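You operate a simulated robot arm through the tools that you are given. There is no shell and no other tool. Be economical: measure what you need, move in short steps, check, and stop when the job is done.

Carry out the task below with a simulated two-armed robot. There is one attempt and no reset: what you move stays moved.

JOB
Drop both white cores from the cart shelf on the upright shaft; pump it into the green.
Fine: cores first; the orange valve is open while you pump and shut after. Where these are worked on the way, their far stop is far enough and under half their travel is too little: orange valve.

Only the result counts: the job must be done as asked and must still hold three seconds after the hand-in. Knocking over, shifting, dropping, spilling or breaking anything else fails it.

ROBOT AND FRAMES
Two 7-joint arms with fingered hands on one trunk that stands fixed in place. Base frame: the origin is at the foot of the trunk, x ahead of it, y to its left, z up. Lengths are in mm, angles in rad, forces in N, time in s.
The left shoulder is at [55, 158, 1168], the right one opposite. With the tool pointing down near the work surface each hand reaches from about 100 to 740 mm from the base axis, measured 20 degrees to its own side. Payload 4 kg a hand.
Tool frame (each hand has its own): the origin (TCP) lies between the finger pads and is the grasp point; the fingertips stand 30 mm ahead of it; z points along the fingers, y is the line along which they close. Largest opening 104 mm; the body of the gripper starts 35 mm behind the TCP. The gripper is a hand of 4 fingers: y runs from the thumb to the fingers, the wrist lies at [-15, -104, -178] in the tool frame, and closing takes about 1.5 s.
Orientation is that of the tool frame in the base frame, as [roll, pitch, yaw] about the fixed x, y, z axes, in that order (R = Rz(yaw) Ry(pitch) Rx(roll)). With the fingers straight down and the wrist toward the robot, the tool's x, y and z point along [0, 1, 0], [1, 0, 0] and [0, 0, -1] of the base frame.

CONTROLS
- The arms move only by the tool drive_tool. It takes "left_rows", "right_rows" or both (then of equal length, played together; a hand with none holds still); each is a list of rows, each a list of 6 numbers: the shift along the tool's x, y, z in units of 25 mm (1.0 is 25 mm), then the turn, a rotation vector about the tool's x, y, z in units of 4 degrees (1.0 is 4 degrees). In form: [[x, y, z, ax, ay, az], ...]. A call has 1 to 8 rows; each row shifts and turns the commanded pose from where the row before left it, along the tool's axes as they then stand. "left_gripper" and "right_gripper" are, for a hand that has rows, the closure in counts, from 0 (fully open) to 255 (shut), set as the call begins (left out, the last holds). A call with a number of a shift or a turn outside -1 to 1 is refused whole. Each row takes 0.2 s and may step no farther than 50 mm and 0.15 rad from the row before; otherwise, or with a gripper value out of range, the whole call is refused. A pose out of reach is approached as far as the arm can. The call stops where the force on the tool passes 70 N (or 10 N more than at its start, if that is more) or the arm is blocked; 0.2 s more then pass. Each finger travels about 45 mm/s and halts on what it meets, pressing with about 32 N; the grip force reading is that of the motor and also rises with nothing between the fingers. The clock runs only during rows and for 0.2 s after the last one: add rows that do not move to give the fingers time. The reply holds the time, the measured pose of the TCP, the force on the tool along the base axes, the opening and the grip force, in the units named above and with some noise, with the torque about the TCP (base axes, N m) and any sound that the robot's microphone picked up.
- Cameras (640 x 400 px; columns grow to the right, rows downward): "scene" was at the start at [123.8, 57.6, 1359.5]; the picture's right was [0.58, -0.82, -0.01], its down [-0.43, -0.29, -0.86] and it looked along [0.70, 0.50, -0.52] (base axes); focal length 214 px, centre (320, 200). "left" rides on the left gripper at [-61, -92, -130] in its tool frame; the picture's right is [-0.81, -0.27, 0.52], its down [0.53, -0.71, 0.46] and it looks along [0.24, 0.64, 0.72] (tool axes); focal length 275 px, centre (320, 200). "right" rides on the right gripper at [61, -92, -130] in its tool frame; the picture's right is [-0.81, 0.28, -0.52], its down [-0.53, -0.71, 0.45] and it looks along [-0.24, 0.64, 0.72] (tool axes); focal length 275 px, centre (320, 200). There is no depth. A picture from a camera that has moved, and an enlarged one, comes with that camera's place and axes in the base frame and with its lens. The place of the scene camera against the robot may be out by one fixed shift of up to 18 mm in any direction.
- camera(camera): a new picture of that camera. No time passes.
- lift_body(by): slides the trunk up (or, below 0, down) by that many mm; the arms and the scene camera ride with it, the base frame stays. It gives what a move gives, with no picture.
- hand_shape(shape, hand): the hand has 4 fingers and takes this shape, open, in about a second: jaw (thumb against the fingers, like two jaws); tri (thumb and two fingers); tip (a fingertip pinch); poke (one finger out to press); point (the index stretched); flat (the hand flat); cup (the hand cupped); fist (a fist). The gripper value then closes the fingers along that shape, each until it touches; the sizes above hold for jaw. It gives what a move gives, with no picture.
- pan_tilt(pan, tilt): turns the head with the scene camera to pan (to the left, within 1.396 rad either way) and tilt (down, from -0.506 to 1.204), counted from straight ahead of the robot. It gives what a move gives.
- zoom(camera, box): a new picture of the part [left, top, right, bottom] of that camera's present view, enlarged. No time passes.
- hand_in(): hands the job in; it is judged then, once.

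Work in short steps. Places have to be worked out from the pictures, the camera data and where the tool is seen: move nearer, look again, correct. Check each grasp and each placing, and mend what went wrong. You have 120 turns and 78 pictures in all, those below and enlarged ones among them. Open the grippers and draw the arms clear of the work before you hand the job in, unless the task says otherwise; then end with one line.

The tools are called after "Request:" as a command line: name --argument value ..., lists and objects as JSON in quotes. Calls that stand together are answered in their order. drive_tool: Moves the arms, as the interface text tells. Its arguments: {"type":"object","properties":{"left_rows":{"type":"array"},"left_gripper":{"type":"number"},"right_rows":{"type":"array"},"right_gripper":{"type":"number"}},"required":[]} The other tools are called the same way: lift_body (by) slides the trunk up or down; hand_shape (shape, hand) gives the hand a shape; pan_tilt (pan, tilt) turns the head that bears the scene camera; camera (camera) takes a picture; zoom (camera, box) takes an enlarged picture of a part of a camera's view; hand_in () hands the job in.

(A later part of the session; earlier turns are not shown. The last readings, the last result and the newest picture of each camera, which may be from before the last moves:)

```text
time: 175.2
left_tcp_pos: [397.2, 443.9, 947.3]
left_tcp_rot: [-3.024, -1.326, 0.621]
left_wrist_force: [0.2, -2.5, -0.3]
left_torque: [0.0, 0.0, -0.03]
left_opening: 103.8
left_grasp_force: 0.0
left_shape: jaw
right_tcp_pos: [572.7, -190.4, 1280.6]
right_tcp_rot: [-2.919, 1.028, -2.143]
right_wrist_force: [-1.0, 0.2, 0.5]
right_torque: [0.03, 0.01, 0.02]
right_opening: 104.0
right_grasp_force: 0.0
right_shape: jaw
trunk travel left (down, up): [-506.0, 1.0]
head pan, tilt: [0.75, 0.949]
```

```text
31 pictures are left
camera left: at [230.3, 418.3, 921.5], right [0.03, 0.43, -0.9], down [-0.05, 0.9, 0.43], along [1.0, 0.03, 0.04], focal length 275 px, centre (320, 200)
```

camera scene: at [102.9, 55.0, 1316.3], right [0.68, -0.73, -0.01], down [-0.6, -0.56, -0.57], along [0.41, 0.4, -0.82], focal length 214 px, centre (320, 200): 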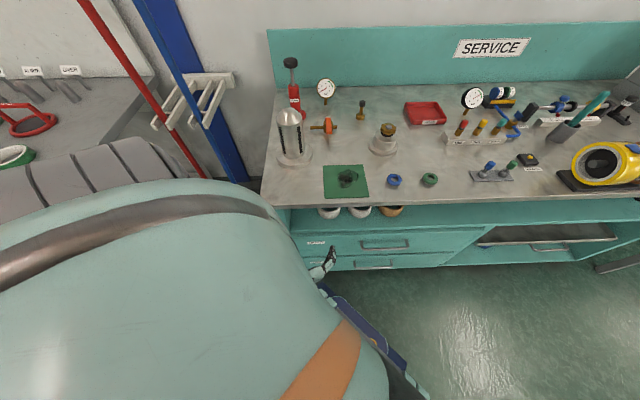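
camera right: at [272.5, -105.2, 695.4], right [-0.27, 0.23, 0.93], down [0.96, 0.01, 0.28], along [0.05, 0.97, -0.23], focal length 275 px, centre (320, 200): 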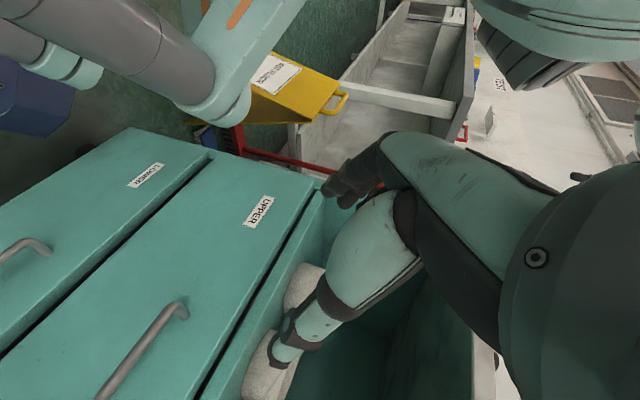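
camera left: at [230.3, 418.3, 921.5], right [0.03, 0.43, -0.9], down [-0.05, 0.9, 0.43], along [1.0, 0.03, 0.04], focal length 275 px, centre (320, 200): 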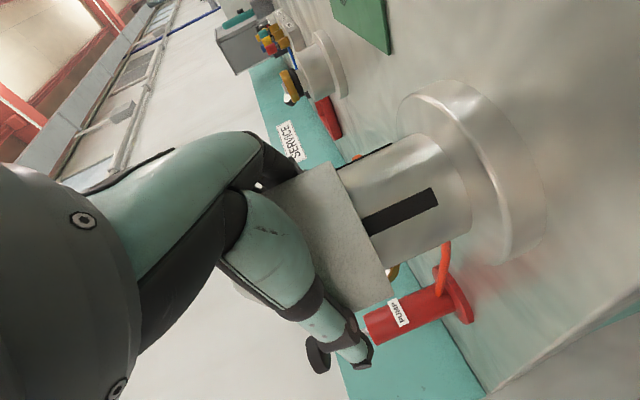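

It hasn't dropped yet—maybe resting against the hand. I back the hand off slightly.

Request:
drive_tool --left_rows '[[-0.1, 0, -0.4, 0, 0, 0], [-0.1, 0, -0.4, 0, 0, 0], [0, 0, 0, 0, 0, 0]]'

Request:
camera --camera "left"

```text
time: 176.2
left_tcp_pos: [377.8, 440.8, 969.6]
left_tcp_rot: [-2.89, -1.377, 0.47]
left_wrist_force: [1.7, -3.5, -1.8]
left_torque: [0.02, 0.03, -0.05]
left_opening: 104.1
left_grasp_force: 0.0
left_shape: jaw
right_tcp_pos: [556.3, -188.8, 1289.5]
right_tcp_rot: [-2.894, 1.035, -2.121]
right_wrist_force: [0.7, -0.2, -0.2]
right_torque: [-0.02, -0.01, 0.02]
right_opening: 104.1
right_grasp_force: 0.1
right_shape: jaw
trunk travel left (down, up): [-506.0, 1.0]
head pan, tilt: [0.75, 0.949]
stopped in row 3 (left hand): the arm was blocked; the commanded pose is now the measured one
```

```text
30 pictures are left
camera left: at [211.9, 419.0, 937.3], right [0.06, 0.47, -0.88], down [-0.04, 0.88, 0.47], along [1.0, 0.01, 0.07], focal length 275 px, centre (320, 200)
```

left: 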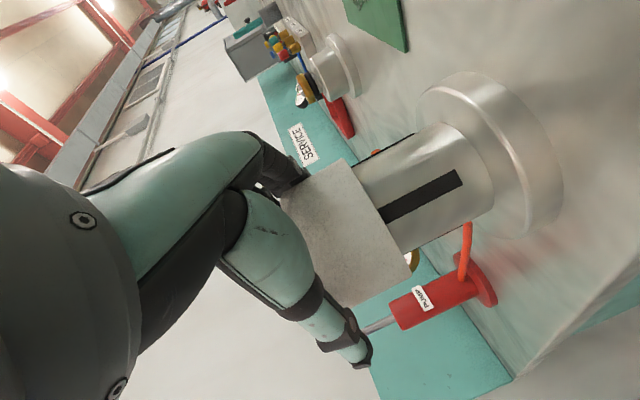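

The ring seems to stay at z≈940 on the shaft. I look from the scene camera.

Request:
zoom --camera "scene" --box '[260, 80, 360, 180]'

```text
4.00 times, centred on (310, 130) of scene
camera zoom: at [104.4, 54.1, 1457.1], right [0.68, -0.73, -0.01], down [-0.6, -0.55, -0.57], along [0.41, 0.4, -0.82], focal length 858 px, centre (360, 480)
```

zoom: 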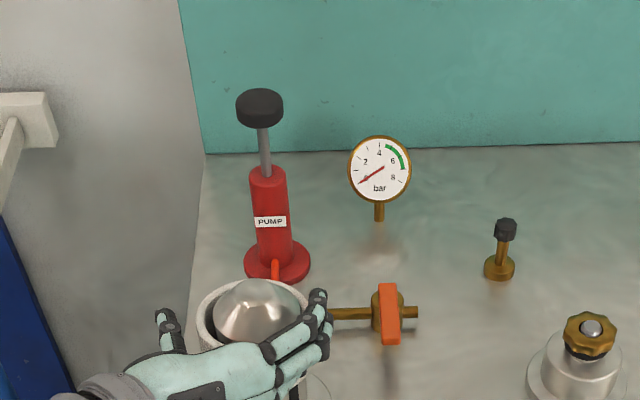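

Fingers touch the ring's right side while the thumb has a wide gap. I shift the hand right 10 mm so it can fall.

Request:
drive_tool --left_rows '[[0, 0.2, 0, 0, 0, 0], [0, 0.2, 0, 0, 0, 0], [0, 0, 0, 0, 0, 0]]'

Request:
zoom --camera "scene" --box '[260, 80, 360, 180]'

```text
time: 176.9
left_tcp_pos: [381.6, 436.1, 965.5]
left_tcp_rot: [-2.795, -1.37, 0.371]
left_wrist_force: [0.2, -0.1, 0.0]
left_torque: [0.0, 0.02, -0.01]
left_opening: 104.2
left_grasp_force: 0.0
left_shape: jaw
right_tcp_pos: [556.5, -188.8, 1287.7]
right_tcp_rot: [-2.904, 1.037, -2.127]
right_wrist_force: [-0.2, -0.3, 0.2]
right_torque: [0.0, 0.0, 0.03]
right_opening: 103.9
right_grasp_force: 0.1
right_shape: jaw
trunk travel left (down, up): [-506.0, 1.0]
head pan, tilt: [0.75, 0.949]
```

```text
4.00 times, centred on (310, 130) of scene
camera zoom: at [104.1, 54.8, 1456.7], right [0.68, -0.73, -0.01], down [-0.6, -0.55, -0.57], along [0.42, 0.4, -0.82], focal length 858 px, centre (360, 480)
```

zoom: 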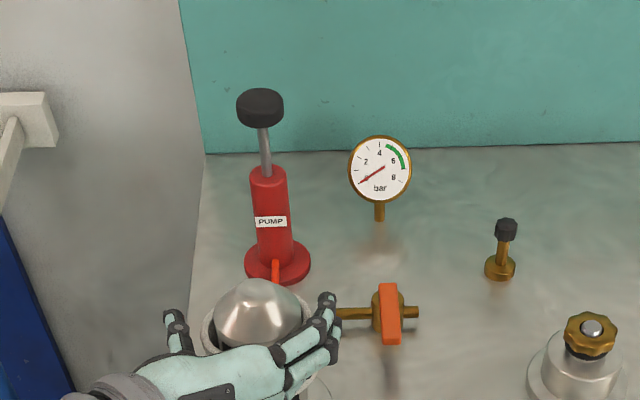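

Force is zero and the ring looks lower. I raise the hand straight up clear of the shaft and look.

Request:
drive_tool --left_rows '[[0.97, 0, -0.2, 0, 0, 0], [0.97, 0, -0.2, 0, 0, 0], [0.97, 0, -0.2, 0, 0, 0], [0.97, 0, -0.2, 0, 0, 0], [0.97, 0, -0.2, 0, 0, 0], [0.97, 0, -0.2, 0, 0, 0]]'

Request:
camera --camera "left"

```text
time: 178.3
left_tcp_pos: [390.7, 431.6, 1109.2]
left_tcp_rot: [-2.927, -1.37, 0.512]
left_wrist_force: [0.4, -0.1, -0.2]
left_torque: [0.01, -0.01, -0.02]
left_opening: 104.0
left_grasp_force: 0.0
left_shape: jaw
left hand out of reach, approached as far as the arm can: row 6
right_tcp_pos: [557.3, -188.6, 1286.7]
right_tcp_rot: [-2.899, 1.033, -2.124]
right_wrist_force: [-0.1, 0.7, 0.1]
right_torque: [-0.01, 0.0, 0.01]
right_opening: 104.0
right_grasp_force: 0.0
right_shape: jaw
trunk travel left (down, up): [-506.0, 1.0]
head pan, tilt: [0.75, 0.949]
```

```text
27 pictures are left
camera left: at [224.2, 409.3, 1077.4], right [0.06, 0.47, -0.88], down [-0.04, 0.88, 0.46], along [1.0, 0.01, 0.07], focal length 275 px, centre (320, 200)
```

left: 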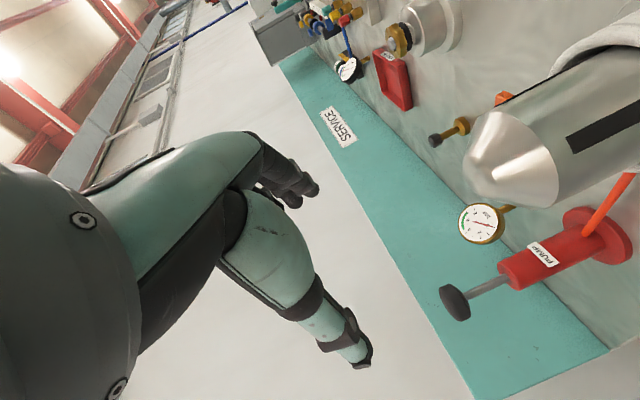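

Ring 1 has dropped to the bottom of the shaft. I retrace the path for ring 2: first left, restoring the hand tilt on the way.

Request:
drive_tool --left_rows '[[0, -1, -0.1, 0, -0.6, -0.3], [0, -1, -0.1, 0, -0.6, -0.3], [0, -1, -0.1, 0, 0, 0], [0, -1, 0, 0, 0, 0], [0, -1, 0, 0, 0, 0], [0, -1, 0, 0, 0, 0], [0, -1, 0, 0, 0, 0], [-0.27, -1, -0.96, 0, 0, 0]]'

Request:
drive_tool --left_rows '[[-0.27, -0.6, -0.96, 0, 0, 0], [-0.27, -0.3, -0.96, 0, 0, 0], [-0.27, 0, -0.96, 0, 0, 0], [-0.27, 0, -0.96, 0, 0, 0], [-0.27, 0, -0.96, 0, 0, 0], [-0.27, 0, -0.96, 0, 0, 0], [-0.7, 0, -0.9, 0, 0, 0], [-1, 0, -0.3, 0, 0, 0]]'

```text
time: 180.2
left_tcp_pos: [231.2, 558.8, 1111.8]
left_tcp_rot: [-3.131, -1.293, 0.72]
left_wrist_force: [-0.8, -0.3, -0.3]
left_torque: [0.01, 0.02, -0.03]
left_opening: 104.0
left_grasp_force: 0.0
left_shape: jaw
right_tcp_pos: [554.7, -190.4, 1289.5]
right_tcp_rot: [-2.898, 1.036, -2.123]
right_wrist_force: [-0.7, -0.5, -0.6]
right_torque: [0.01, -0.04, 0.03]
right_opening: 103.9
right_grasp_force: 0.2
right_shape: jaw
trunk travel left (down, up): [-506.0, 1.0]
head pan, tilt: [0.75, 0.949]
```

```text
time: 181.9
left_tcp_pos: [76.3, 450.3, 1078.9]
left_tcp_rot: [-3.124, -1.293, 0.715]
left_wrist_force: [-0.2, 0.1, 0.2]
left_torque: [-0.01, -0.01, -0.02]
left_opening: 103.8
left_grasp_force: 0.1
left_shape: jaw
right_tcp_pos: [556.0, -190.0, 1288.7]
right_tcp_rot: [-2.899, 1.035, -2.124]
right_wrist_force: [-0.2, -0.8, 0.5]
right_torque: [-0.02, 0.01, -0.01]
right_opening: 104.0
right_grasp_force: 0.1
right_shape: jaw
trunk travel left (down, up): [-506.0, 1.0]
head pan, tilt: [0.75, 0.949]
```

Down along the left side.

Request:
drive_tool --left_rows '[[-0.96, 0, 0.24, 0, 0, 0], [-0.96, 0, 0.24, 0, 0, 0], [-0.96, 0, 0.24, 0, 0, 0], [-0.96, 0, 0.24, 0, 0, 0], [-0.96, 0, 0.24, 0, 0, 0], [-0.96, 0, 0.24, 0, 0, 0], [-0.96, 0, 0.24, 0, 0, 0], [-0.96, 0, 0.24, 0, 0, 0]]'

Request:
drive_tool --left_rows '[[-0.96, 0, 0.24, 0, 0, 0], [-0.96, 0, 0.24, 0, 0, 0], [-0.96, 0, 0.24, 0, 0, 0]]'

Request:
lift_body --by -140

```text
time: 183.8
left_tcp_pos: [71.3, 447.4, 881.9]
left_tcp_rot: [-3.129, -1.291, 0.719]
left_wrist_force: [1.0, -0.4, 0.3]
left_torque: [-0.01, -0.01, -0.01]
left_opening: 103.7
left_grasp_force: 0.1
left_shape: jaw
right_tcp_pos: [557.5, -188.6, 1287.7]
right_tcp_rot: [-2.899, 1.036, -2.122]
right_wrist_force: [0.0, 0.8, 0.0]
right_torque: [-0.07, -0.04, 0.04]
right_opening: 104.2
right_grasp_force: 0.1
right_shape: jaw
trunk travel left (down, up): [-506.0, 1.0]
head pan, tilt: [0.75, 0.949]
```

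```text
time: 184.6
left_tcp_pos: [67.6, 445.0, 811.3]
left_tcp_rot: [-3.127, -1.29, 0.716]
left_wrist_force: [-0.5, -0.5, 0.1]
left_torque: [0.01, -0.01, 0.01]
left_opening: 104.0
left_grasp_force: 0.0
left_shape: jaw
right_tcp_pos: [555.9, -189.0, 1288.4]
right_tcp_rot: [-2.9, 1.034, -2.125]
right_wrist_force: [0.5, -1.0, 0.2]
right_torque: [-0.01, 0.0, -0.01]
right_opening: 103.9
right_grasp_force: 0.2
right_shape: jaw
trunk travel left (down, up): [-506.0, 1.0]
head pan, tilt: [0.75, 0.949]
```

```text
time: 186.2
left_tcp_pos: [68.5, 445.0, 670.0]
left_tcp_rot: [-3.129, -1.29, 0.718]
left_wrist_force: [0.8, -0.7, 0.3]
left_torque: [0.06, 0.01, 0.02]
left_opening: 104.2
left_grasp_force: 0.0
left_shape: jaw
right_tcp_pos: [557.6, -189.5, 1147.6]
right_tcp_rot: [-2.9, 1.034, -2.124]
right_wrist_force: [0.4, 0.4, 0.1]
right_torque: [0.0, -0.03, 0.04]
right_opening: 103.9
right_grasp_force: 0.0
right_shape: jaw
trunk travel left (down, up): [-366.0, 141.0]
head pan, tilt: [0.75, 0.949]
```

Right along the bench front to t≈10.

Request:
drive_tool --left_rows '[[0, 1, 0.08, 0, 0, 0], [0, 1, 0.08, 0, 0, 0], [0, 1, 0.08, 0, 0, 0], [0, 1, 0.08, 0, 0, 0], [0, 1, 0.08, 0, 0, 0], [0, 1, 0.08, 0, 0, 0], [0, 1, 0.08, 0, 0, 0], [0, 1, 0.08, 0, 0, 0]]'

Request:
drive_tool --left_rows '[[0, 1, 0.1, 0, 0, 0], [0, 1, 0.3, 0, 0, 0], [0.1, 0.8, 0.7, 0, 0, 0], [0.2, 0.8, 0.9, 0, 0, 0], [0.2, 0.9, 0.8, 0, 0, 0]]'

```text
time: 188.0
left_tcp_pos: [206.3, 319.1, 667.6]
left_tcp_rot: [-3.01, -1.295, 0.601]
left_wrist_force: [-0.1, -0.2, 1.2]
left_torque: [0.01, -0.02, 0.01]
left_opening: 104.1
left_grasp_force: 0.1
left_shape: jaw
right_tcp_pos: [556.9, -189.5, 1147.8]
right_tcp_rot: [-2.903, 1.035, -2.128]
right_wrist_force: [-0.2, 0.3, 1.0]
right_torque: [0.01, -0.03, -0.01]
right_opening: 103.8
right_grasp_force: 0.1
right_shape: jaw
trunk travel left (down, up): [-366.0, 141.0]
head pan, tilt: [0.75, 0.949]
```

```text
time: 189.1
left_tcp_pos: [228.4, 307.0, 642.8]
left_tcp_rot: [-2.765, -1.224, 0.377]
left_wrist_force: [-1.0, -0.6, 0.0]
left_torque: [0.0, 0.01, 0.03]
left_opening: 103.9
left_grasp_force: 0.0
left_shape: jaw
right_tcp_pos: [541.9, -188.4, 1154.4]
right_tcp_rot: [-2.884, 1.048, -2.113]
right_wrist_force: [-1.2, 0.1, 0.0]
right_torque: [-0.02, 0.0, -0.06]
right_opening: 104.1
right_grasp_force: 0.1
right_shape: jaw
trunk travel left (down, up): [-366.0, 141.0]
head pan, tilt: [0.75, 0.949]
stopped in row 5 (left hand): the arm was blocked; the commanded pose is now the measured one
```

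Blocked again; I look.

Request:
pan_tilt --pan 1.1 --tilt 1.1

Request:
camera --camera "scene"

```text
time: 189.9
left_tcp_pos: [228.3, 306.8, 641.2]
left_tcp_rot: [-2.757, -1.217, 0.365]
left_wrist_force: [0.5, 0.2, -0.6]
left_torque: [-0.04, -0.02, -0.02]
left_opening: 103.9
left_grasp_force: 0.1
left_shape: jaw
right_tcp_pos: [543.7, -188.0, 1153.5]
right_tcp_rot: [-2.886, 1.044, -2.115]
right_wrist_force: [0.3, -0.1, 0.1]
right_torque: [0.03, 0.0, 0.04]
right_opening: 104.3
right_grasp_force: 0.1
right_shape: jaw
trunk travel left (down, up): [-366.0, 141.0]
head pan, tilt: [1.1, 1.1]
```

```text
26 pictures are left
camera scene: at [78.4, 61.7, 1306.4], right [0.89, -0.45, -0.01], down [-0.41, -0.79, -0.45], along [0.19, 0.4, -0.89], focal length 214 px, centre (320, 200)
```

scene: 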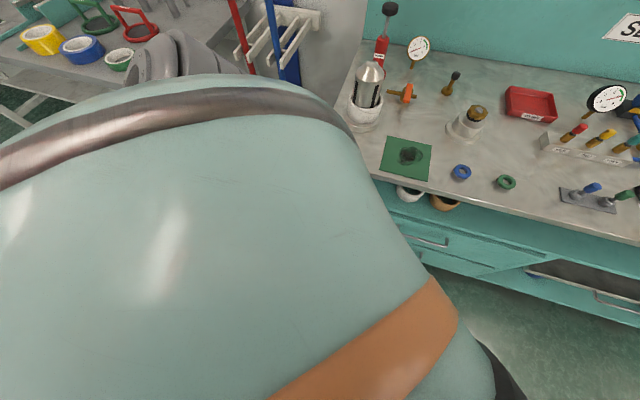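

Ring 1 sits properly on the flange. For ring 2 I repeat the route that worked: back left, fingers down, move right, then pitch up.

Request:
drive_tool --left_rows '[[0, -1, -0.2, 0, 0, -0.8], [0, -1, -0.2, 0, 0, -0.8], [0, -1, -0.1, 0, 0, -0.8], [0, -1, 0, 0, 0, -0.7], [0, -0.5, 0, 0, -1, 0], [0, 0, 0, 0, -1, 0], [0, 0, 0, 0, -1, 0], [0, 0, 0, 0, -1, 0]]'

Request:
lift_body --by 140

Request:
drive_tool --left_rows '[[0, 0, 0, 0, -1, 0], [0, 0, 0, 0, -1, 0], [0, 0, 0, 0, -1, 0], [0, 0, 0, 0, -1, 0], [0, 0, 0, 0, -1, 0], [0, 0, 0, 0, -1, 0], [0, 0, 0, 0, -1, 0], [0, 0, 0, 0, -1, 0]]'

```text
time: 191.7
left_tcp_pos: [139.4, 372.7, 647.0]
left_tcp_rot: [3.003, -0.949, 0.918]
left_wrist_force: [-0.7, -0.4, -0.5]
left_torque: [-0.02, 0.0, 0.03]
left_opening: 103.9
left_grasp_force: 0.1
left_shape: jaw
right_tcp_pos: [544.4, -189.4, 1154.4]
right_tcp_rot: [-2.885, 1.043, -2.114]
right_wrist_force: [-0.9, 0.0, -0.5]
right_torque: [0.01, 0.01, 0.01]
right_opening: 104.0
right_grasp_force: 0.1
right_shape: jaw
trunk travel left (down, up): [-366.0, 141.0]
head pan, tilt: [1.1, 1.1]
```

```text
time: 193.4
left_tcp_pos: [139.5, 372.6, 786.8]
left_tcp_rot: [3.004, -0.948, 0.916]
left_wrist_force: [0.3, -0.6, 0.5]
left_torque: [-0.03, -0.01, 0.03]
left_opening: 103.9
left_grasp_force: 0.2
left_shape: jaw
right_tcp_pos: [544.3, -189.3, 1294.9]
right_tcp_rot: [-2.891, 1.042, -2.121]
right_wrist_force: [-0.1, 0.2, 0.2]
right_torque: [-0.01, 0.02, 0.01]
right_opening: 103.9
right_grasp_force: 0.0
right_shape: jaw
trunk travel left (down, up): [-506.0, 1.0]
head pan, tilt: [1.1, 1.1]
```

```text
time: 195.2
left_tcp_pos: [144.0, 372.5, 787.8]
left_tcp_rot: [3.038, -0.456, 0.843]
left_wrist_force: [0.0, 0.7, -0.2]
left_torque: [0.0, 0.03, -0.03]
left_opening: 103.8
left_grasp_force: 0.1
left_shape: jaw
left hand out of reach, approached as far as the arm can: row 6
right_tcp_pos: [544.5, -188.7, 1294.7]
right_tcp_rot: [-2.891, 1.044, -2.119]
right_wrist_force: [-0.3, 0.1, -0.3]
right_torque: [0.0, -0.03, 0.01]
right_opening: 104.0
right_grasp_force: 0.0
right_shape: jaw
trunk travel left (down, up): [-506.0, 1.0]
head pan, tilt: [1.1, 1.1]
```

Request:
drive_tool --left_rows '[[-0.3, 0, 0.1, 0, -1, 0], [-0.3, 0, 0.1, 0, -1, 0], [-0.2, 0, 0.1, 0, -1, 0], [-0.1, 0, 0.1, 0, -1, 0], [0, 0, 0, 0, -1, 0]]'

Request:
drive_tool --left_rows '[[0, 1, 0, 0, 0, 0], [0, 1, 0, 0, 0, 0], [0, 1, 0, 0, 0, 0], [0, 1, 0, 0, 0, 0], [0, 1, 0, 0, 0, 0], [0, 1, 0, 0, 0, 0], [0, 0.7, 0, 0, 0, 0]]'

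```text
time: 196.4
left_tcp_pos: [130.6, 358.5, 769.2]
left_tcp_rot: [3.049, -0.107, 0.808]
left_wrist_force: [0.6, -0.3, -0.2]
left_torque: [0.01, -0.03, 0.03]
left_opening: 104.0
left_grasp_force: 0.0
left_shape: jaw
right_tcp_pos: [544.7, -187.8, 1294.4]
right_tcp_rot: [-2.891, 1.044, -2.119]
right_wrist_force: [-0.1, -0.1, -0.4]
right_torque: [-0.01, 0.0, 0.04]
right_opening: 104.0
right_grasp_force: 0.1
right_shape: jaw
trunk travel left (down, up): [-506.0, 1.0]
head pan, tilt: [1.1, 1.1]
```

```text
time: 198.0
left_tcp_pos: [248.4, 242.0, 786.3]
left_tcp_rot: [3.051, -0.106, 0.807]
left_wrist_force: [0.5, -0.4, -0.6]
left_torque: [0.02, 0.0, 0.0]
left_opening: 103.9
left_grasp_force: 0.0
left_shape: jaw
right_tcp_pos: [542.8, -189.0, 1294.3]
right_tcp_rot: [-2.891, 1.043, -2.119]
right_wrist_force: [0.1, 0.3, 0.1]
right_torque: [0.01, -0.02, 0.03]
right_opening: 104.1
right_grasp_force: 0.0
right_shape: jaw
trunk travel left (down, up): [-506.0, 1.0]
head pan, tilt: [1.1, 1.1]
```

Same waypoint as before. I continue right in this fingers-down pose toward ring 2's line.

Request:
drive_tool --left_rows '[[0, 0.8, 0, 0, 0, 0], [0, 0.8, 0, 0, 0, 0], [0, 0.8, 0, 0, 0, 0], [0, 0.8, 0, 0, 0, 0]]'

```text
time: 199.0
left_tcp_pos: [306.3, 185.2, 794.0]
left_tcp_rot: [3.048, -0.106, 0.806]
left_wrist_force: [0.3, -0.3, -0.3]
left_torque: [-0.01, 0.02, 0.01]
left_opening: 104.1
left_grasp_force: 0.2
left_shape: jaw
right_tcp_pos: [545.0, -189.6, 1294.6]
right_tcp_rot: [-2.889, 1.044, -2.117]
right_wrist_force: [-0.3, 1.3, 0.6]
right_torque: [-0.02, 0.0, 0.01]
right_opening: 103.9
right_grasp_force: 0.1
right_shape: jaw
trunk travel left (down, up): [-506.0, 1.0]
head pan, tilt: [1.1, 1.1]
```

Request:
drive_tool --left_rows '[[0, 0.8, 0, 0, 0, 0], [0, 0.8, 0, 0, 0, 0], [0, 0.8, 0, 0, 0, 0]]'

Request:
drive_tool --left_rows '[[0, 0, 0, 0, 1, 0], [0, 0, 0, 0, 1, 0], [0, 0, 0, 0, 1, 0], [0, 0, 0, 0, 1, 0], [0, 0, 0, 0, 1, 0], [0, 0, 0, 0, 1, 0], [0, 0, 0, 0, 1, 0], [0, 0, 0, 0, 1, 0]]'

```text
time: 200.0
left_tcp_pos: [322.3, 169.1, 789.4]
left_tcp_rot: [3.109, -0.144, 0.765]
left_wrist_force: [-0.9, -0.6, -0.1]
left_torque: [-0.03, 0.03, 0.01]
left_opening: 103.8
left_grasp_force: 0.2
left_shape: jaw
right_tcp_pos: [526.6, -187.9, 1302.8]
right_tcp_rot: [-2.886, 1.058, -2.115]
right_wrist_force: [-0.1, 0.8, -0.7]
right_torque: [0.02, 0.0, -0.03]
right_opening: 104.1
right_grasp_force: 0.2
right_shape: jaw
trunk travel left (down, up): [-506.0, 1.0]
head pan, tilt: [1.1, 1.1]
stopped in row 3 (left hand): the arm was blocked; the commanded pose is now the measured one
```

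```text
time: 201.3
left_tcp_pos: [310.6, 212.6, 790.8]
left_tcp_rot: [-3.078, -0.605, 0.652]
left_wrist_force: [-0.1, -0.1, -0.2]
left_torque: [0.04, 0.0, 0.01]
left_opening: 103.6
left_grasp_force: 0.1
left_shape: jaw
right_tcp_pos: [511.2, -187.2, 1312.1]
right_tcp_rot: [-2.882, 1.075, -2.117]
right_wrist_force: [0.0, -0.5, 0.6]
right_torque: [-0.02, -0.03, -0.04]
right_opening: 103.9
right_grasp_force: 0.1
right_shape: jaw
trunk travel left (down, up): [-506.0, 1.0]
head pan, tilt: [1.1, 1.1]
stopped in row 6 (left hand): the arm was blocked; the commanded pose is now the measured one
```

Blocked by the torso near t≈110; I shift back left ~60 mm and pitch there, as before.

Request:
drive_tool --left_rows '[[0, -0.8, -0.2, 0, 0, 0], [0, -0.8, -0.2, 0, 0, 0], [0, -0.8, -0.2, 0, 0, 0], [0, 0, 0, 0, 1, 0], [0, 0, 0, 0, 1, 0], [0, 0, 0, 0, 1, 0], [0, 0, 0, 0, 1, 0], [0, 0, 0, 0, 1, 0]]'

Request:
drive_tool --left_rows '[[0, 0, 0, 0, 1, 0], [0, 0, 0, 0, 1, 0], [0, 0, 0, 0, 1, 0], [0, 0, 0, 0, 1, 0]]'

```text
time: 203.1
left_tcp_pos: [268.8, 251.6, 805.7]
left_tcp_rot: [-3.052, -0.954, 0.615]
left_wrist_force: [-0.4, -0.3, 0.3]
left_torque: [-0.02, -0.01, 0.03]
left_opening: 103.9
left_grasp_force: 0.1
left_shape: jaw
right_tcp_pos: [514.1, -185.0, 1310.7]
right_tcp_rot: [-2.888, 1.071, -2.123]
right_wrist_force: [0.4, -0.4, -0.9]
right_torque: [-0.02, -0.02, -0.01]
right_opening: 104.0
right_grasp_force: 0.1
right_shape: jaw
trunk travel left (down, up): [-506.0, 1.0]
head pan, tilt: [1.1, 1.1]
```

```text
time: 204.1
left_tcp_pos: [268.8, 253.3, 806.5]
left_tcp_rot: [-2.999, -1.23, 0.551]
left_wrist_force: [0.4, -0.2, -0.3]
left_torque: [0.01, 0.04, 0.04]
left_opening: 103.7
left_grasp_force: 0.1
left_shape: jaw
right_tcp_pos: [515.7, -185.8, 1310.6]
right_tcp_rot: [-2.886, 1.071, -2.12]
right_wrist_force: [0.2, -0.5, 0.8]
right_torque: [0.02, -0.04, 0.0]
right_opening: 104.0
right_grasp_force: 0.1
right_shape: jaw
trunk travel left (down, up): [-506.0, 1.0]
head pan, tilt: [1.1, 1.1]
```

In the shelf-facing pose again at t≈11. Lower the trunk to shelf height and advance diagonally right toward ring 2.

Request:
lift_body --by -155

Request:
drive_tool --left_rows '[[0.33, 0.5, 0.94, 0.25, 0, -0.2], [0.33, 0.8, 0.94, 0.25, 0, -0.2], [0.33, 0.9, 0.9, 0.25, 0, -0.2], [0.33, 0.9, 0.8, 0.25, 0, -0.1]]'

Request:
camera --camera "left"

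```text
time: 205.9
left_tcp_pos: [268.1, 253.9, 651.3]
left_tcp_rot: [-2.99, -1.229, 0.544]
left_wrist_force: [0.3, 0.5, 0.4]
left_torque: [0.01, -0.01, 0.01]
left_opening: 103.6
left_grasp_force: 0.0
left_shape: jaw
right_tcp_pos: [513.7, -185.5, 1155.7]
right_tcp_rot: [-2.883, 1.071, -2.118]
right_wrist_force: [0.7, -0.3, -0.6]
right_torque: [0.02, 0.01, -0.05]
right_opening: 104.0
right_grasp_force: 0.1
right_shape: jaw
trunk travel left (down, up): [-351.0, 156.0]
head pan, tilt: [1.1, 1.1]
```

```text
time: 206.9
left_tcp_pos: [392.5, 257.3, 647.8]
left_tcp_rot: [-3.051, -1.236, 0.683]
left_wrist_force: [-1.0, 0.1, -0.4]
left_torque: [-0.03, 0.01, -0.02]
left_opening: 103.8
left_grasp_force: 0.0
left_shape: jaw
right_tcp_pos: [515.0, -186.6, 1154.6]
right_tcp_rot: [-2.888, 1.071, -2.123]
right_wrist_force: [0.6, 0.0, -0.5]
right_torque: [-0.01, -0.01, 0.03]
right_opening: 104.2
right_grasp_force: 0.1
right_shape: jaw
trunk travel left (down, up): [-351.0, 156.0]
head pan, tilt: [1.1, 1.1]
```

```text
25 pictures are left
camera left: at [225.5, 225.1, 635.6], right [-0.05, 0.37, -0.93], down [-0.05, 0.93, 0.37], along [1.0, 0.07, -0.03], focal length 275 px, centre (320, 200)
```

left: 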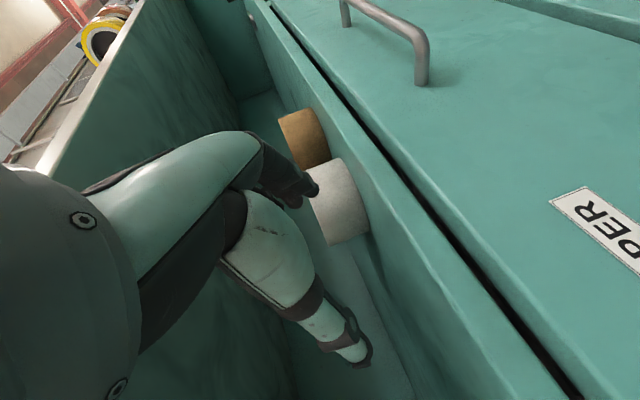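

Ring 2 ≈ (537,257): 101 right and 103 ahead. Move right first, then check.

Request:
drive_tool --left_rows '[[0, 1, 0, 0, 0, 0], [0, 1, 0, 0, 0, 0], [0, 1, 0, 0, 0, 0], [0, 1, 0, 0, 0, 0]]'

Request:
pan_tilt --pan 0.6 --tilt 0.9

Request:
zoom --camera "scene" --box '[220, 130, 420, 270]'

Request:
camera --camera "left"

```text
time: 208.0
left_tcp_pos: [441.4, 254.2, 643.1]
left_tcp_rot: [-2.606, -1.296, 0.242]
left_wrist_force: [-0.5, 0.3, -0.5]
left_torque: [0.0, 0.02, -0.02]
left_opening: 103.9
left_grasp_force: 0.0
left_shape: jaw
right_tcp_pos: [497.7, -184.1, 1163.0]
right_tcp_rot: [-2.884, 1.086, -2.12]
right_wrist_force: [-0.3, 0.1, 0.6]
right_torque: [-0.02, -0.05, -0.01]
right_opening: 104.0
right_grasp_force: 0.1
right_shape: jaw
trunk travel left (down, up): [-351.0, 156.0]
head pan, tilt: [1.1, 1.1]
stopped in row 4 (left hand): the arm was blocked; the commanded pose is now the measured one
```

```text
time: 208.9
left_tcp_pos: [442.6, 253.7, 639.1]
left_tcp_rot: [-2.602, -1.289, 0.236]
left_wrist_force: [0.4, 0.2, 0.4]
left_torque: [0.0, -0.01, 0.01]
left_opening: 104.1
left_grasp_force: 0.1
left_shape: jaw
right_tcp_pos: [500.9, -185.1, 1163.3]
right_tcp_rot: [-2.888, 1.083, -2.126]
right_wrist_force: [0.3, 0.2, -0.3]
right_torque: [-0.02, 0.02, -0.01]
right_opening: 104.0
right_grasp_force: 0.0
right_shape: jaw
trunk travel left (down, up): [-351.0, 156.0]
head pan, tilt: [0.6, 0.901]
```

```text
2.86 times, centred on (320, 200) of scene
camera zoom: at [112.3, 48.1, 1304.7], right [0.57, -0.82, -0.01], down [-0.65, -0.44, -0.61], along [0.5, 0.35, -0.79], focal length 613 px, centre (320, 200)
```

zoom: 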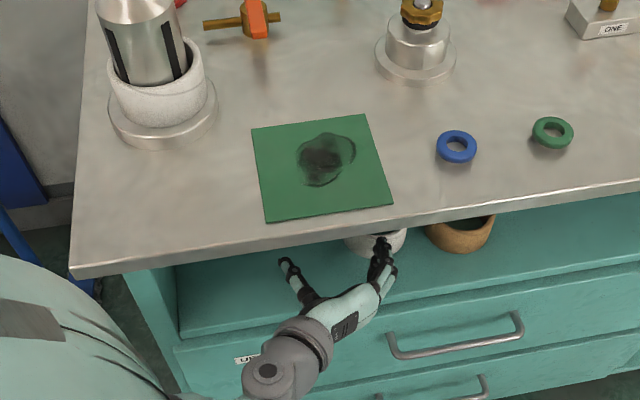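

```text
23 pictures are left
camera left: at [274.5, 225.0, 625.5], right [-0.05, 0.5, -0.86], down [-0.03, 0.86, 0.51], along [1.0, 0.06, -0.03], focal length 275 px, centre (320, 200)
```

left: 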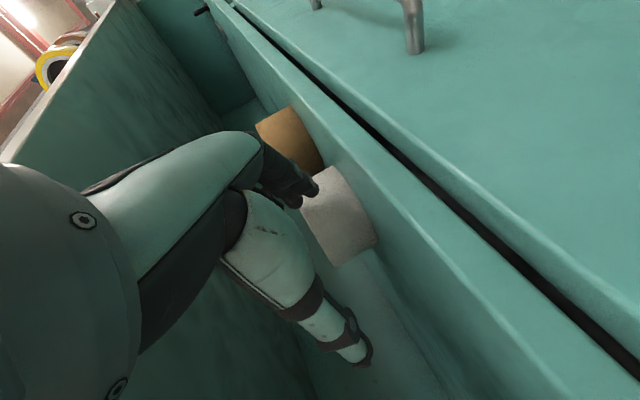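

The torso blocks the forearm with this heading. Yawing the hand ~20° to the right keeps the wrist farther left; I back off 40 mm and yaw.

Request:
drive_tool --left_rows '[[-0.1, -0.3, -0.8, 0, 0, -0.5], [-0.1, -0.2, -0.8, -1, 0, -0.5], [0, 0, 0, -1, 0, -0.4], [0, 0, 0, -1, 0, -0.4], [0, 0, 0, -1, 0, -0.3], [0, 0, 0, -1, 0, 0]]'

```text
time: 210.3
left_tcp_pos: [404.0, 233.2, 646.3]
left_tcp_rot: [2.781, -1.315, 0.804]
left_wrist_force: [-0.3, -0.7, -0.2]
left_torque: [0.01, -0.01, -0.01]
left_opening: 103.8
left_grasp_force: 0.1
left_shape: jaw
right_tcp_pos: [500.2, -183.2, 1164.0]
right_tcp_rot: [-2.887, 1.083, -2.123]
right_wrist_force: [0.3, -0.3, 0.3]
right_torque: [0.01, 0.01, -0.02]
right_opening: 103.9
right_grasp_force: 0.2
right_shape: jaw
trunk travel left (down, up): [-351.0, 156.0]
head pan, tilt: [0.6, 0.901]
```

Heading now 25°. Align with ring 2: 35 right, 50 forward (stopping ~80 short), and check.

Request:
drive_tool --left_rows '[[0.1, 0.7, 0.5, 0, 0, 0.7], [0.15, 0.7, 0.6, 0, 0, 0.6], [0.2, 0, 0.9, 0, 0, 0]]'

Request:
camera --camera "left"

Request:
zoom --camera "scene" --box '[280, 180, 400, 270]'

```text
time: 211.1
left_tcp_pos: [466.6, 222.7, 647.0]
left_tcp_rot: [3.141, -1.33, 0.434]
left_wrist_force: [0.0, 0.2, -0.7]
left_torque: [0.01, 0.02, 0.01]
left_opening: 104.1
left_grasp_force: 0.0
left_shape: jaw
right_tcp_pos: [501.6, -184.5, 1162.4]
right_tcp_rot: [-2.888, 1.083, -2.123]
right_wrist_force: [0.5, 0.5, 0.0]
right_torque: [0.0, 0.01, -0.01]
right_opening: 104.0
right_grasp_force: 0.0
right_shape: jaw
trunk travel left (down, up): [-351.0, 156.0]
head pan, tilt: [0.6, 0.901]
```

```text
22 pictures are left
camera left: at [300.8, 246.5, 619.4], right [0.16, 0.38, -0.91], down [0.22, 0.89, 0.41], along [0.96, -0.27, 0.06], focal length 275 px, centre (320, 200)
```

left: 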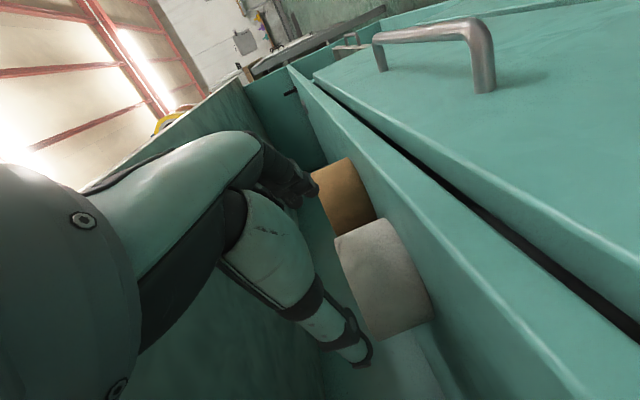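

```text
4.44 times, centred on (340, 225) of scene
camera zoom: at [112.3, 48.6, 1304.7], right [0.57, -0.82, -0.01], down [-0.66, -0.44, -0.61], along [0.5, 0.35, -0.79], focal length 953 px, centre (231, 89)
```

zoom: 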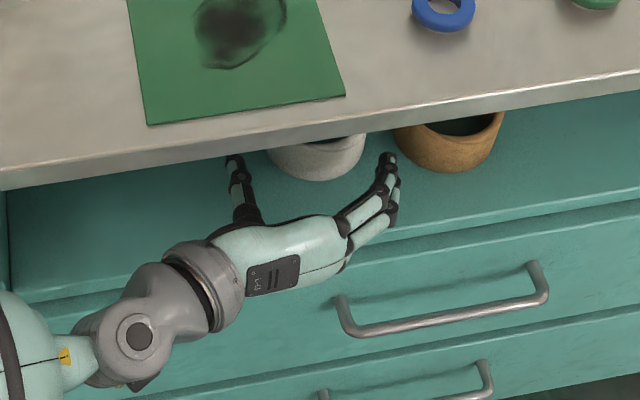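

Clean pose. Ring 2 ≈ (537,260): 79 ahead, ~5 left. Advance 45 with a 6 mm left trim and check from the scene.

Request:
drive_tool --left_rows '[[0.2, -0.24, 0.9, 0, 0, 0], [0.2, 0, 0.9, 0, 0, 0]]'

Request:
zoom --camera "scene" --box '[280, 180, 400, 270]'

```text
time: 211.7
left_tcp_pos: [506.3, 249.2, 647.2]
left_tcp_rot: [-3.135, -1.329, 0.427]
left_wrist_force: [-0.3, -0.1, -0.3]
left_torque: [0.05, 0.01, -0.01]
left_opening: 103.9
left_grasp_force: 0.0
left_shape: jaw
right_tcp_pos: [501.1, -183.9, 1162.1]
right_tcp_rot: [-2.892, 1.084, -2.129]
right_wrist_force: [-0.4, -0.5, -0.7]
right_torque: [-0.03, 0.0, 0.0]
right_opening: 104.0
right_grasp_force: 0.0
right_shape: jaw
trunk travel left (down, up): [-351.0, 156.0]
head pan, tilt: [0.6, 0.901]
```

```text
4.44 times, centred on (340, 225) of scene
camera zoom: at [112.5, 48.1, 1304.7], right [0.57, -0.82, -0.01], down [-0.66, -0.44, -0.61], along [0.5, 0.35, -0.79], focal length 953 px, centre (231, 89)
```

zoom: 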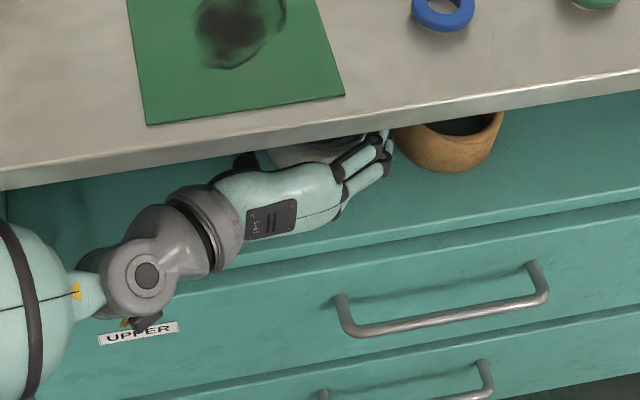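

Straddling with no contact. Forward 30, then down 22, then close.

Request:
drive_tool --left_rows '[[0.14, 0.04, 0.6, 0, 0, 0], [0.14, 0.04, 0.6, 0, 0, 0], [-0.43, 0, 0.1, 0, 0, 0], [-0.43, 0, 0.1, 0, 0, 0]]'

Request:
drive_tool --left_rows '[[0, 0, 0, 0, 0, 0], [0, 0, 0, 0, 0, 0], [0, 0, 0, 0, 0, 0], [0, 0, 0, 0, 0, 0], [0, 0, 0, 0, 0, 0], [0, 0, 0, 0, 0, 0], [0, 0, 0, 0, 0, 0]]' --left_gripper 255

```text
time: 212.7
left_tcp_pos: [532.8, 256.5, 624.2]
left_tcp_rot: [-3.132, -1.331, 0.423]
left_wrist_force: [0.4, -0.7, -0.3]
left_torque: [0.01, 0.03, 0.08]
left_opening: 103.9
left_grasp_force: 0.0
left_shape: jaw
right_tcp_pos: [498.4, -186.3, 1163.0]
right_tcp_rot: [-2.884, 1.083, -2.123]
right_wrist_force: [0.6, -0.6, 0.3]
right_torque: [0.02, 0.01, 0.0]
right_opening: 103.9
right_grasp_force: 0.1
right_shape: jaw
trunk travel left (down, up): [-351.0, 156.0]
head pan, tilt: [0.6, 0.901]
```

```text
time: 214.3
left_tcp_pos: [532.2, 256.5, 624.4]
left_tcp_rot: [-3.129, -1.331, 0.42]
left_wrist_force: [-0.3, -0.4, 0.6]
left_torque: [0.01, 0.01, 0.0]
left_opening: 82.6
left_grasp_force: 31.4
left_shape: jaw
right_tcp_pos: [498.1, -187.3, 1163.2]
right_tcp_rot: [-2.882, 1.086, -2.119]
right_wrist_force: [-0.2, -0.9, 0.5]
right_torque: [0.01, -0.02, -0.01]
right_opening: 103.7
right_grasp_force: 0.1
right_shape: jaw
trunk travel left (down, up): [-351.0, 156.0]
head pan, tilt: [0.6, 0.901]
```

82.6 mm suggests I grip ~13 mm short of its centre. Reopen, go 9 mm forward, and re-close.

Request:
drive_tool --left_rows '[[0, 0, 0, 0, 0, 0], [0, 0, 0, 0, 0, 0], [0, 0, 0, 0, 0, 0], [0, 0, 0, 0, 0, 0], [0.08, 0, 0.37, 0, 0, 0]]' --left_gripper 0

Request:
drive_tool --left_rows '[[0, 0, 0, 0, 0, 0], [0, 0, 0, 0, 0, 0], [0, 0, 0, 0, 0, 0], [0, 0, 0, 0, 0, 0], [0, 0, 0, 0, 0, 0], [0, 0, 0, 0, 0, 0], [0, 0, 0, 0, 0, 0]]' --left_gripper 255

```text
time: 215.5
left_tcp_pos: [532.7, 255.9, 620.5]
left_tcp_rot: [3.141, -1.321, 0.428]
left_wrist_force: [-0.1, -0.3, -0.3]
left_torque: [0.0, 0.02, -0.01]
left_opening: 103.6
left_grasp_force: 0.0
left_shape: jaw
right_tcp_pos: [491.2, -186.9, 1166.4]
right_tcp_rot: [-2.868, 1.088, -2.105]
right_wrist_force: [0.5, 0.5, -0.2]
right_torque: [-0.03, 0.04, 0.02]
right_opening: 104.1
right_grasp_force: 0.1
right_shape: jaw
trunk travel left (down, up): [-351.0, 156.0]
head pan, tilt: [0.6, 0.901]
```

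```text
time: 217.1
left_tcp_pos: [534.0, 256.6, 622.6]
left_tcp_rot: [-3.134, -1.323, 0.42]
left_wrist_force: [-0.5, -0.7, -0.2]
left_torque: [-0.03, 0.03, -0.01]
left_opening: 82.9
left_grasp_force: 32.4
left_shape: jaw
right_tcp_pos: [493.4, -188.2, 1164.1]
right_tcp_rot: [-2.862, 1.084, -2.098]
right_wrist_force: [-0.2, -0.3, 0.3]
right_torque: [0.02, -0.02, -0.01]
right_opening: 104.1
right_grasp_force: 0.0
right_shape: jaw
trunk travel left (down, up): [-351.0, 156.0]
head pan, tilt: [0.6, 0.901]
```

It can't go further forward, but the grip at 83 mm may hold (17° off). Lift gently and check stability.

Request:
drive_tool --left_rows '[[0.4, 0, -0.05, 0, 0, 0], [0.4, 0, -0.05, 0, 0, 0], [0.2, 0, -0.3, 0, 0, 0]]'

Request:
camera --camera "left"

```text
time: 217.9
left_tcp_pos: [540.6, 247.6, 643.9]
left_tcp_rot: [-3.121, -1.324, 0.402]
left_wrist_force: [0.7, 0.3, -1.6]
left_torque: [0.01, 0.02, -0.01]
left_opening: 82.5
left_grasp_force: 32.7
left_shape: jaw
right_tcp_pos: [505.1, -190.5, 1160.6]
right_tcp_rot: [-2.901, 1.085, -2.138]
right_wrist_force: [-0.7, -0.3, -0.5]
right_torque: [0.05, 0.0, -0.01]
right_opening: 104.0
right_grasp_force: 0.0
right_shape: jaw
trunk travel left (down, up): [-351.0, 156.0]
head pan, tilt: [0.6, 0.901]
```

```text
19 pictures are left
camera left: at [373.9, 273.7, 616.8], right [0.16, 0.38, -0.91], down [0.23, 0.88, 0.41], along [0.96, -0.28, 0.06], focal length 275 px, centre (320, 200)
```

left: 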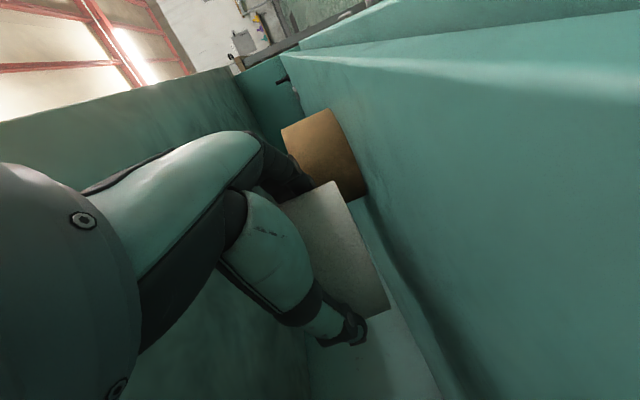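

Ring 2 is lifted and held. Retract out of the shelf along the approach, biased slightly left.

Request:
drive_tool --left_rows '[[-0.1, -0.4, -0.9, 0, 0, 0], [-0.2, -0.2, -0.93, 0, 0, 0], [-0.2, -0.2, -0.93, 0, 0, 0], [-0.2, -0.3, -0.93, 0, 0, 0], [-0.2, -0.5, -0.8, 0, 0, 0]]'

```text
time: 219.1
left_tcp_pos: [418.4, 248.3, 655.6]
left_tcp_rot: [3.139, -1.332, 0.436]
left_wrist_force: [-0.3, 0.0, -1.2]
left_torque: [0.0, 0.0, -0.02]
left_opening: 82.8
left_grasp_force: 31.5
left_shape: jaw
right_tcp_pos: [499.0, -184.5, 1163.6]
right_tcp_rot: [-2.887, 1.085, -2.122]
right_wrist_force: [-0.4, 0.2, 0.7]
right_torque: [0.01, -0.02, 0.02]
right_opening: 104.0
right_grasp_force: 0.0
right_shape: jaw
trunk travel left (down, up): [-351.0, 156.0]
head pan, tilt: [0.6, 0.901]
```

Yaw back to 45° while moving back-left to the front of the bench.

Request:
drive_tool --left_rows '[[-0.2, -0.6, -0.85, 0.8, 0, 0], [-0.2, -0.6, -0.85, 0.8, 0, 0], [-0.2, -0.6, -0.85, 0.8, 0, 0], [-0.2, -0.6, -0.85, 0.8, 0, 0], [-0.2, -0.6, -0.85, 0.8, 0, 0], [-0.2, -0.6, -0.7, 0.6, 0, 0]]'

```text
time: 220.5
left_tcp_pos: [263.3, 256.8, 657.9]
left_tcp_rot: [-2.815, -1.331, 0.43]
left_wrist_force: [0.0, 0.0, -0.2]
left_torque: [-0.03, -0.01, 0.0]
left_opening: 82.6
left_grasp_force: 32.4
left_shape: jaw
right_tcp_pos: [499.9, -185.6, 1162.8]
right_tcp_rot: [-2.889, 1.082, -2.127]
right_wrist_force: [0.1, 0.1, 0.0]
right_torque: [0.02, -0.02, -0.01]
right_opening: 103.9
right_grasp_force: 0.0
right_shape: jaw
trunk travel left (down, up): [-351.0, 156.0]
head pan, tilt: [0.6, 0.901]
```

Back a little more, then left past the bench end.

Request:
drive_tool --left_rows '[[-0.1, -0.7, -0.6, 0, 0, -0.4], [-0.05, -0.9, -0.4, 0, 0, -0.4], [0, -1, -0.1, 0, 0, -0.3], [0, -1, 0, 0, 0, 0], [0, -1, 0, 0, 0, 0], [0, -1, 0, 0, 0, 0], [0, -1, 0, 0, 0, 0], [0, -1, 0, 0, 0, 0]]'

Request:
drive_tool --left_rows '[[0, -1, 0, 0, 0, 0], [0, -1, 0, 0, 0, 0], [0, -1, 0, 0, 0, 0]]'

Request:
lift_body --by 155

```text
time: 222.3
left_tcp_pos: [114.8, 376.2, 664.2]
left_tcp_rot: [-3.141, -1.342, 0.761]
left_wrist_force: [0.1, 0.1, -0.1]
left_torque: [-0.06, -0.02, 0.02]
left_opening: 82.6
left_grasp_force: 31.8
left_shape: jaw
right_tcp_pos: [499.4, -184.2, 1163.0]
right_tcp_rot: [-2.886, 1.082, -2.123]
right_wrist_force: [1.0, 0.4, 0.2]
right_torque: [-0.02, 0.02, 0.03]
right_opening: 104.1
right_grasp_force: 0.0
right_shape: jaw
trunk travel left (down, up): [-351.0, 156.0]
head pan, tilt: [0.6, 0.901]
```

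```text
time: 223.1
left_tcp_pos: [60.3, 430.3, 666.2]
left_tcp_rot: [3.137, -1.344, 0.768]
left_wrist_force: [-0.4, 0.2, -0.5]
left_torque: [0.01, -0.02, 0.03]
left_opening: 82.6
left_grasp_force: 31.8
left_shape: jaw
right_tcp_pos: [499.8, -184.7, 1163.0]
right_tcp_rot: [-2.888, 1.082, -2.124]
right_wrist_force: [0.1, 0.2, 0.2]
right_torque: [0.01, 0.02, 0.01]
right_opening: 104.2
right_grasp_force: 0.1
right_shape: jaw
trunk travel left (down, up): [-351.0, 156.0]
head pan, tilt: [0.6, 0.901]
```

```text
time: 224.9
left_tcp_pos: [60.2, 430.5, 821.3]
left_tcp_rot: [-3.137, -1.344, 0.756]
left_wrist_force: [0.8, 0.9, -0.6]
left_torque: [-0.05, -0.01, 0.0]
left_opening: 82.5
left_grasp_force: 31.8
left_shape: jaw
right_tcp_pos: [500.5, -183.8, 1319.3]
right_tcp_rot: [-2.892, 1.084, -2.129]
right_wrist_force: [0.1, 0.0, 0.4]
right_torque: [0.0, 0.0, -0.03]
right_opening: 104.0
right_grasp_force: 0.1
right_shape: jaw
trunk travel left (down, up): [-506.0, 1.0]
head pan, tilt: [0.6, 0.901]
```

Up along the left side, then forward.

Request:
drive_tool --left_rows '[[0.97, 0, -0.22, 0, 0, 0], [0.97, 0, -0.22, 0, 0, 0], [0.97, 0, -0.22, 0, 0, 0], [0.97, 0, -0.22, 0, 0, 0], [0.97, 0, -0.22, 0, 0, 0], [0.97, 0, -0.22, 0, 0, 0], [0.97, 0, -0.22, 0, 0, 0], [0.97, 0, -0.22, 0, 0, 0]]'

Request:
drive_tool --left_rows '[[0.97, 0, -0.22, 0, 0, 0], [0.97, 0, -0.1, 0, 0, 0], [0.97, 0, 0.2, 0, 0, 0], [0.9, 0, 0.5, 0, 0, 0], [0.3, 0, 0.95, 0, 0, 0], [0.24, 0, 0.97, 0, 0, 0], [0.24, 0, 0.97, 0, 0, 0], [0.24, 0, 0.97, 0, 0, 0]]'

```text
time: 226.7
left_tcp_pos: [62.8, 432.0, 1020.6]
left_tcp_rot: [-3.129, -1.341, 0.749]
left_wrist_force: [0.7, 0.1, -0.1]
left_torque: [-0.05, 0.0, -0.02]
left_opening: 82.4
left_grasp_force: 31.8
left_shape: jaw
right_tcp_pos: [500.8, -185.2, 1317.6]
right_tcp_rot: [-2.89, 1.085, -2.127]
right_wrist_force: [-0.2, -0.1, -0.2]
right_torque: [-0.01, 0.01, -0.01]
right_opening: 104.1
right_grasp_force: 0.1
right_shape: jaw
trunk travel left (down, up): [-506.0, 1.0]
head pan, tilt: [0.6, 0.901]
```

```text
time: 228.5
left_tcp_pos: [157.0, 520.0, 1115.8]
left_tcp_rot: [-3.139, -1.342, 0.76]
left_wrist_force: [-0.6, -0.9, -0.7]
left_torque: [-0.04, 0.02, 0.02]
left_opening: 82.5
left_grasp_force: 32.3
left_shape: jaw
left hand out of reach, approached as far as the arm can: row 1
right_tcp_pos: [502.0, -185.0, 1318.3]
right_tcp_rot: [-2.889, 1.084, -2.125]
right_wrist_force: [-0.7, -0.2, -0.2]
right_torque: [-0.01, 0.01, 0.0]
right_opening: 103.9
right_grasp_force: 0.0
right_shape: jaw
trunk travel left (down, up): [-506.0, 1.0]
head pan, tilt: [0.6, 0.901]
```

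Now forward 100 and right 225 to above the shaft.

Request:
drive_tool --left_rows '[[0.22, 0.2, 0.97, 0, 0, 0], [0.22, 0.8, 0.97, 0, 0, 0], [0.22, 1, 0.97, 0, 0, 0], [0.22, 1, 0.97, 0, 0, 0], [0, 1, 0, 0, 0, 0], [0, 1, 0, 0, 0, 0], [0, 1, 0, 0, 0, 0], [0, 1, 0, 0, 0, 0]]'

Request:
drive_tool --left_rows '[[0, 1, 0, 0, 0, 0], [0, 0.9, 0, 0, 0, 0], [-0.9, 0, 0.2, 0, 0, 0], [-0.9, 0, 0.2, 0, 0, 0]]'

Request:
camera --camera "left"

```text
time: 230.3
left_tcp_pos: [351.3, 465.5, 1107.6]
left_tcp_rot: [-3.137, -1.342, 0.757]
left_wrist_force: [-0.5, 0.5, -1.0]
left_torque: [0.0, 0.01, 0.02]
left_opening: 82.3
left_grasp_force: 31.7
left_shape: jaw
left hand out of reach, approached as far as the arm can: row 8
right_tcp_pos: [500.7, -184.1, 1317.3]
right_tcp_rot: [-2.89, 1.083, -2.126]
right_wrist_force: [0.3, -0.4, -0.2]
right_torque: [0.01, 0.0, -0.01]
right_opening: 104.0
right_grasp_force: 0.0
right_shape: jaw
trunk travel left (down, up): [-506.0, 1.0]
head pan, tilt: [0.6, 0.901]
```

```text
time: 231.3
left_tcp_pos: [386.1, 435.8, 1062.8]
left_tcp_rot: [3.139, -1.342, 0.765]
left_wrist_force: [-0.3, -0.8, -0.7]
left_torque: [0.02, -0.01, 0.01]
left_opening: 82.3
left_grasp_force: 31.8
left_shape: jaw
left hand out of reach, approached as far as the arm can: row 1
right_tcp_pos: [500.5, -184.8, 1317.1]
right_tcp_rot: [-2.893, 1.084, -2.129]
right_wrist_force: [-0.1, 0.5, 0.2]
right_torque: [-0.03, -0.04, 0.0]
right_opening: 104.1
right_grasp_force: 0.0
right_shape: jaw
trunk travel left (down, up): [-506.0, 1.0]
head pan, tilt: [0.6, 0.901]
```

```text
18 pictures are left
camera left: at [221.0, 404.2, 1031.2], right [0.04, 0.42, -0.91], down [-0.09, 0.91, 0.42], along [1.0, 0.06, 0.07], focal length 275 px, centre (320, 200)
```

left: 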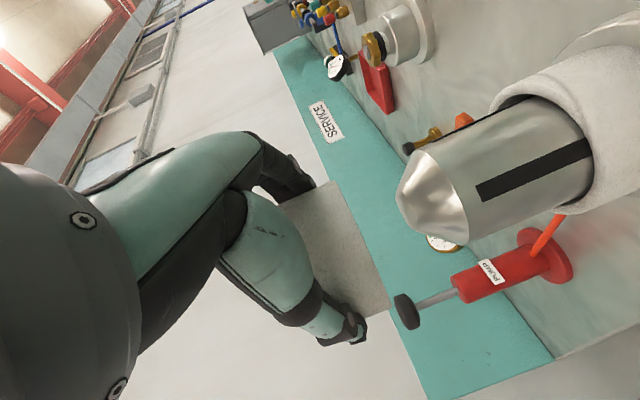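

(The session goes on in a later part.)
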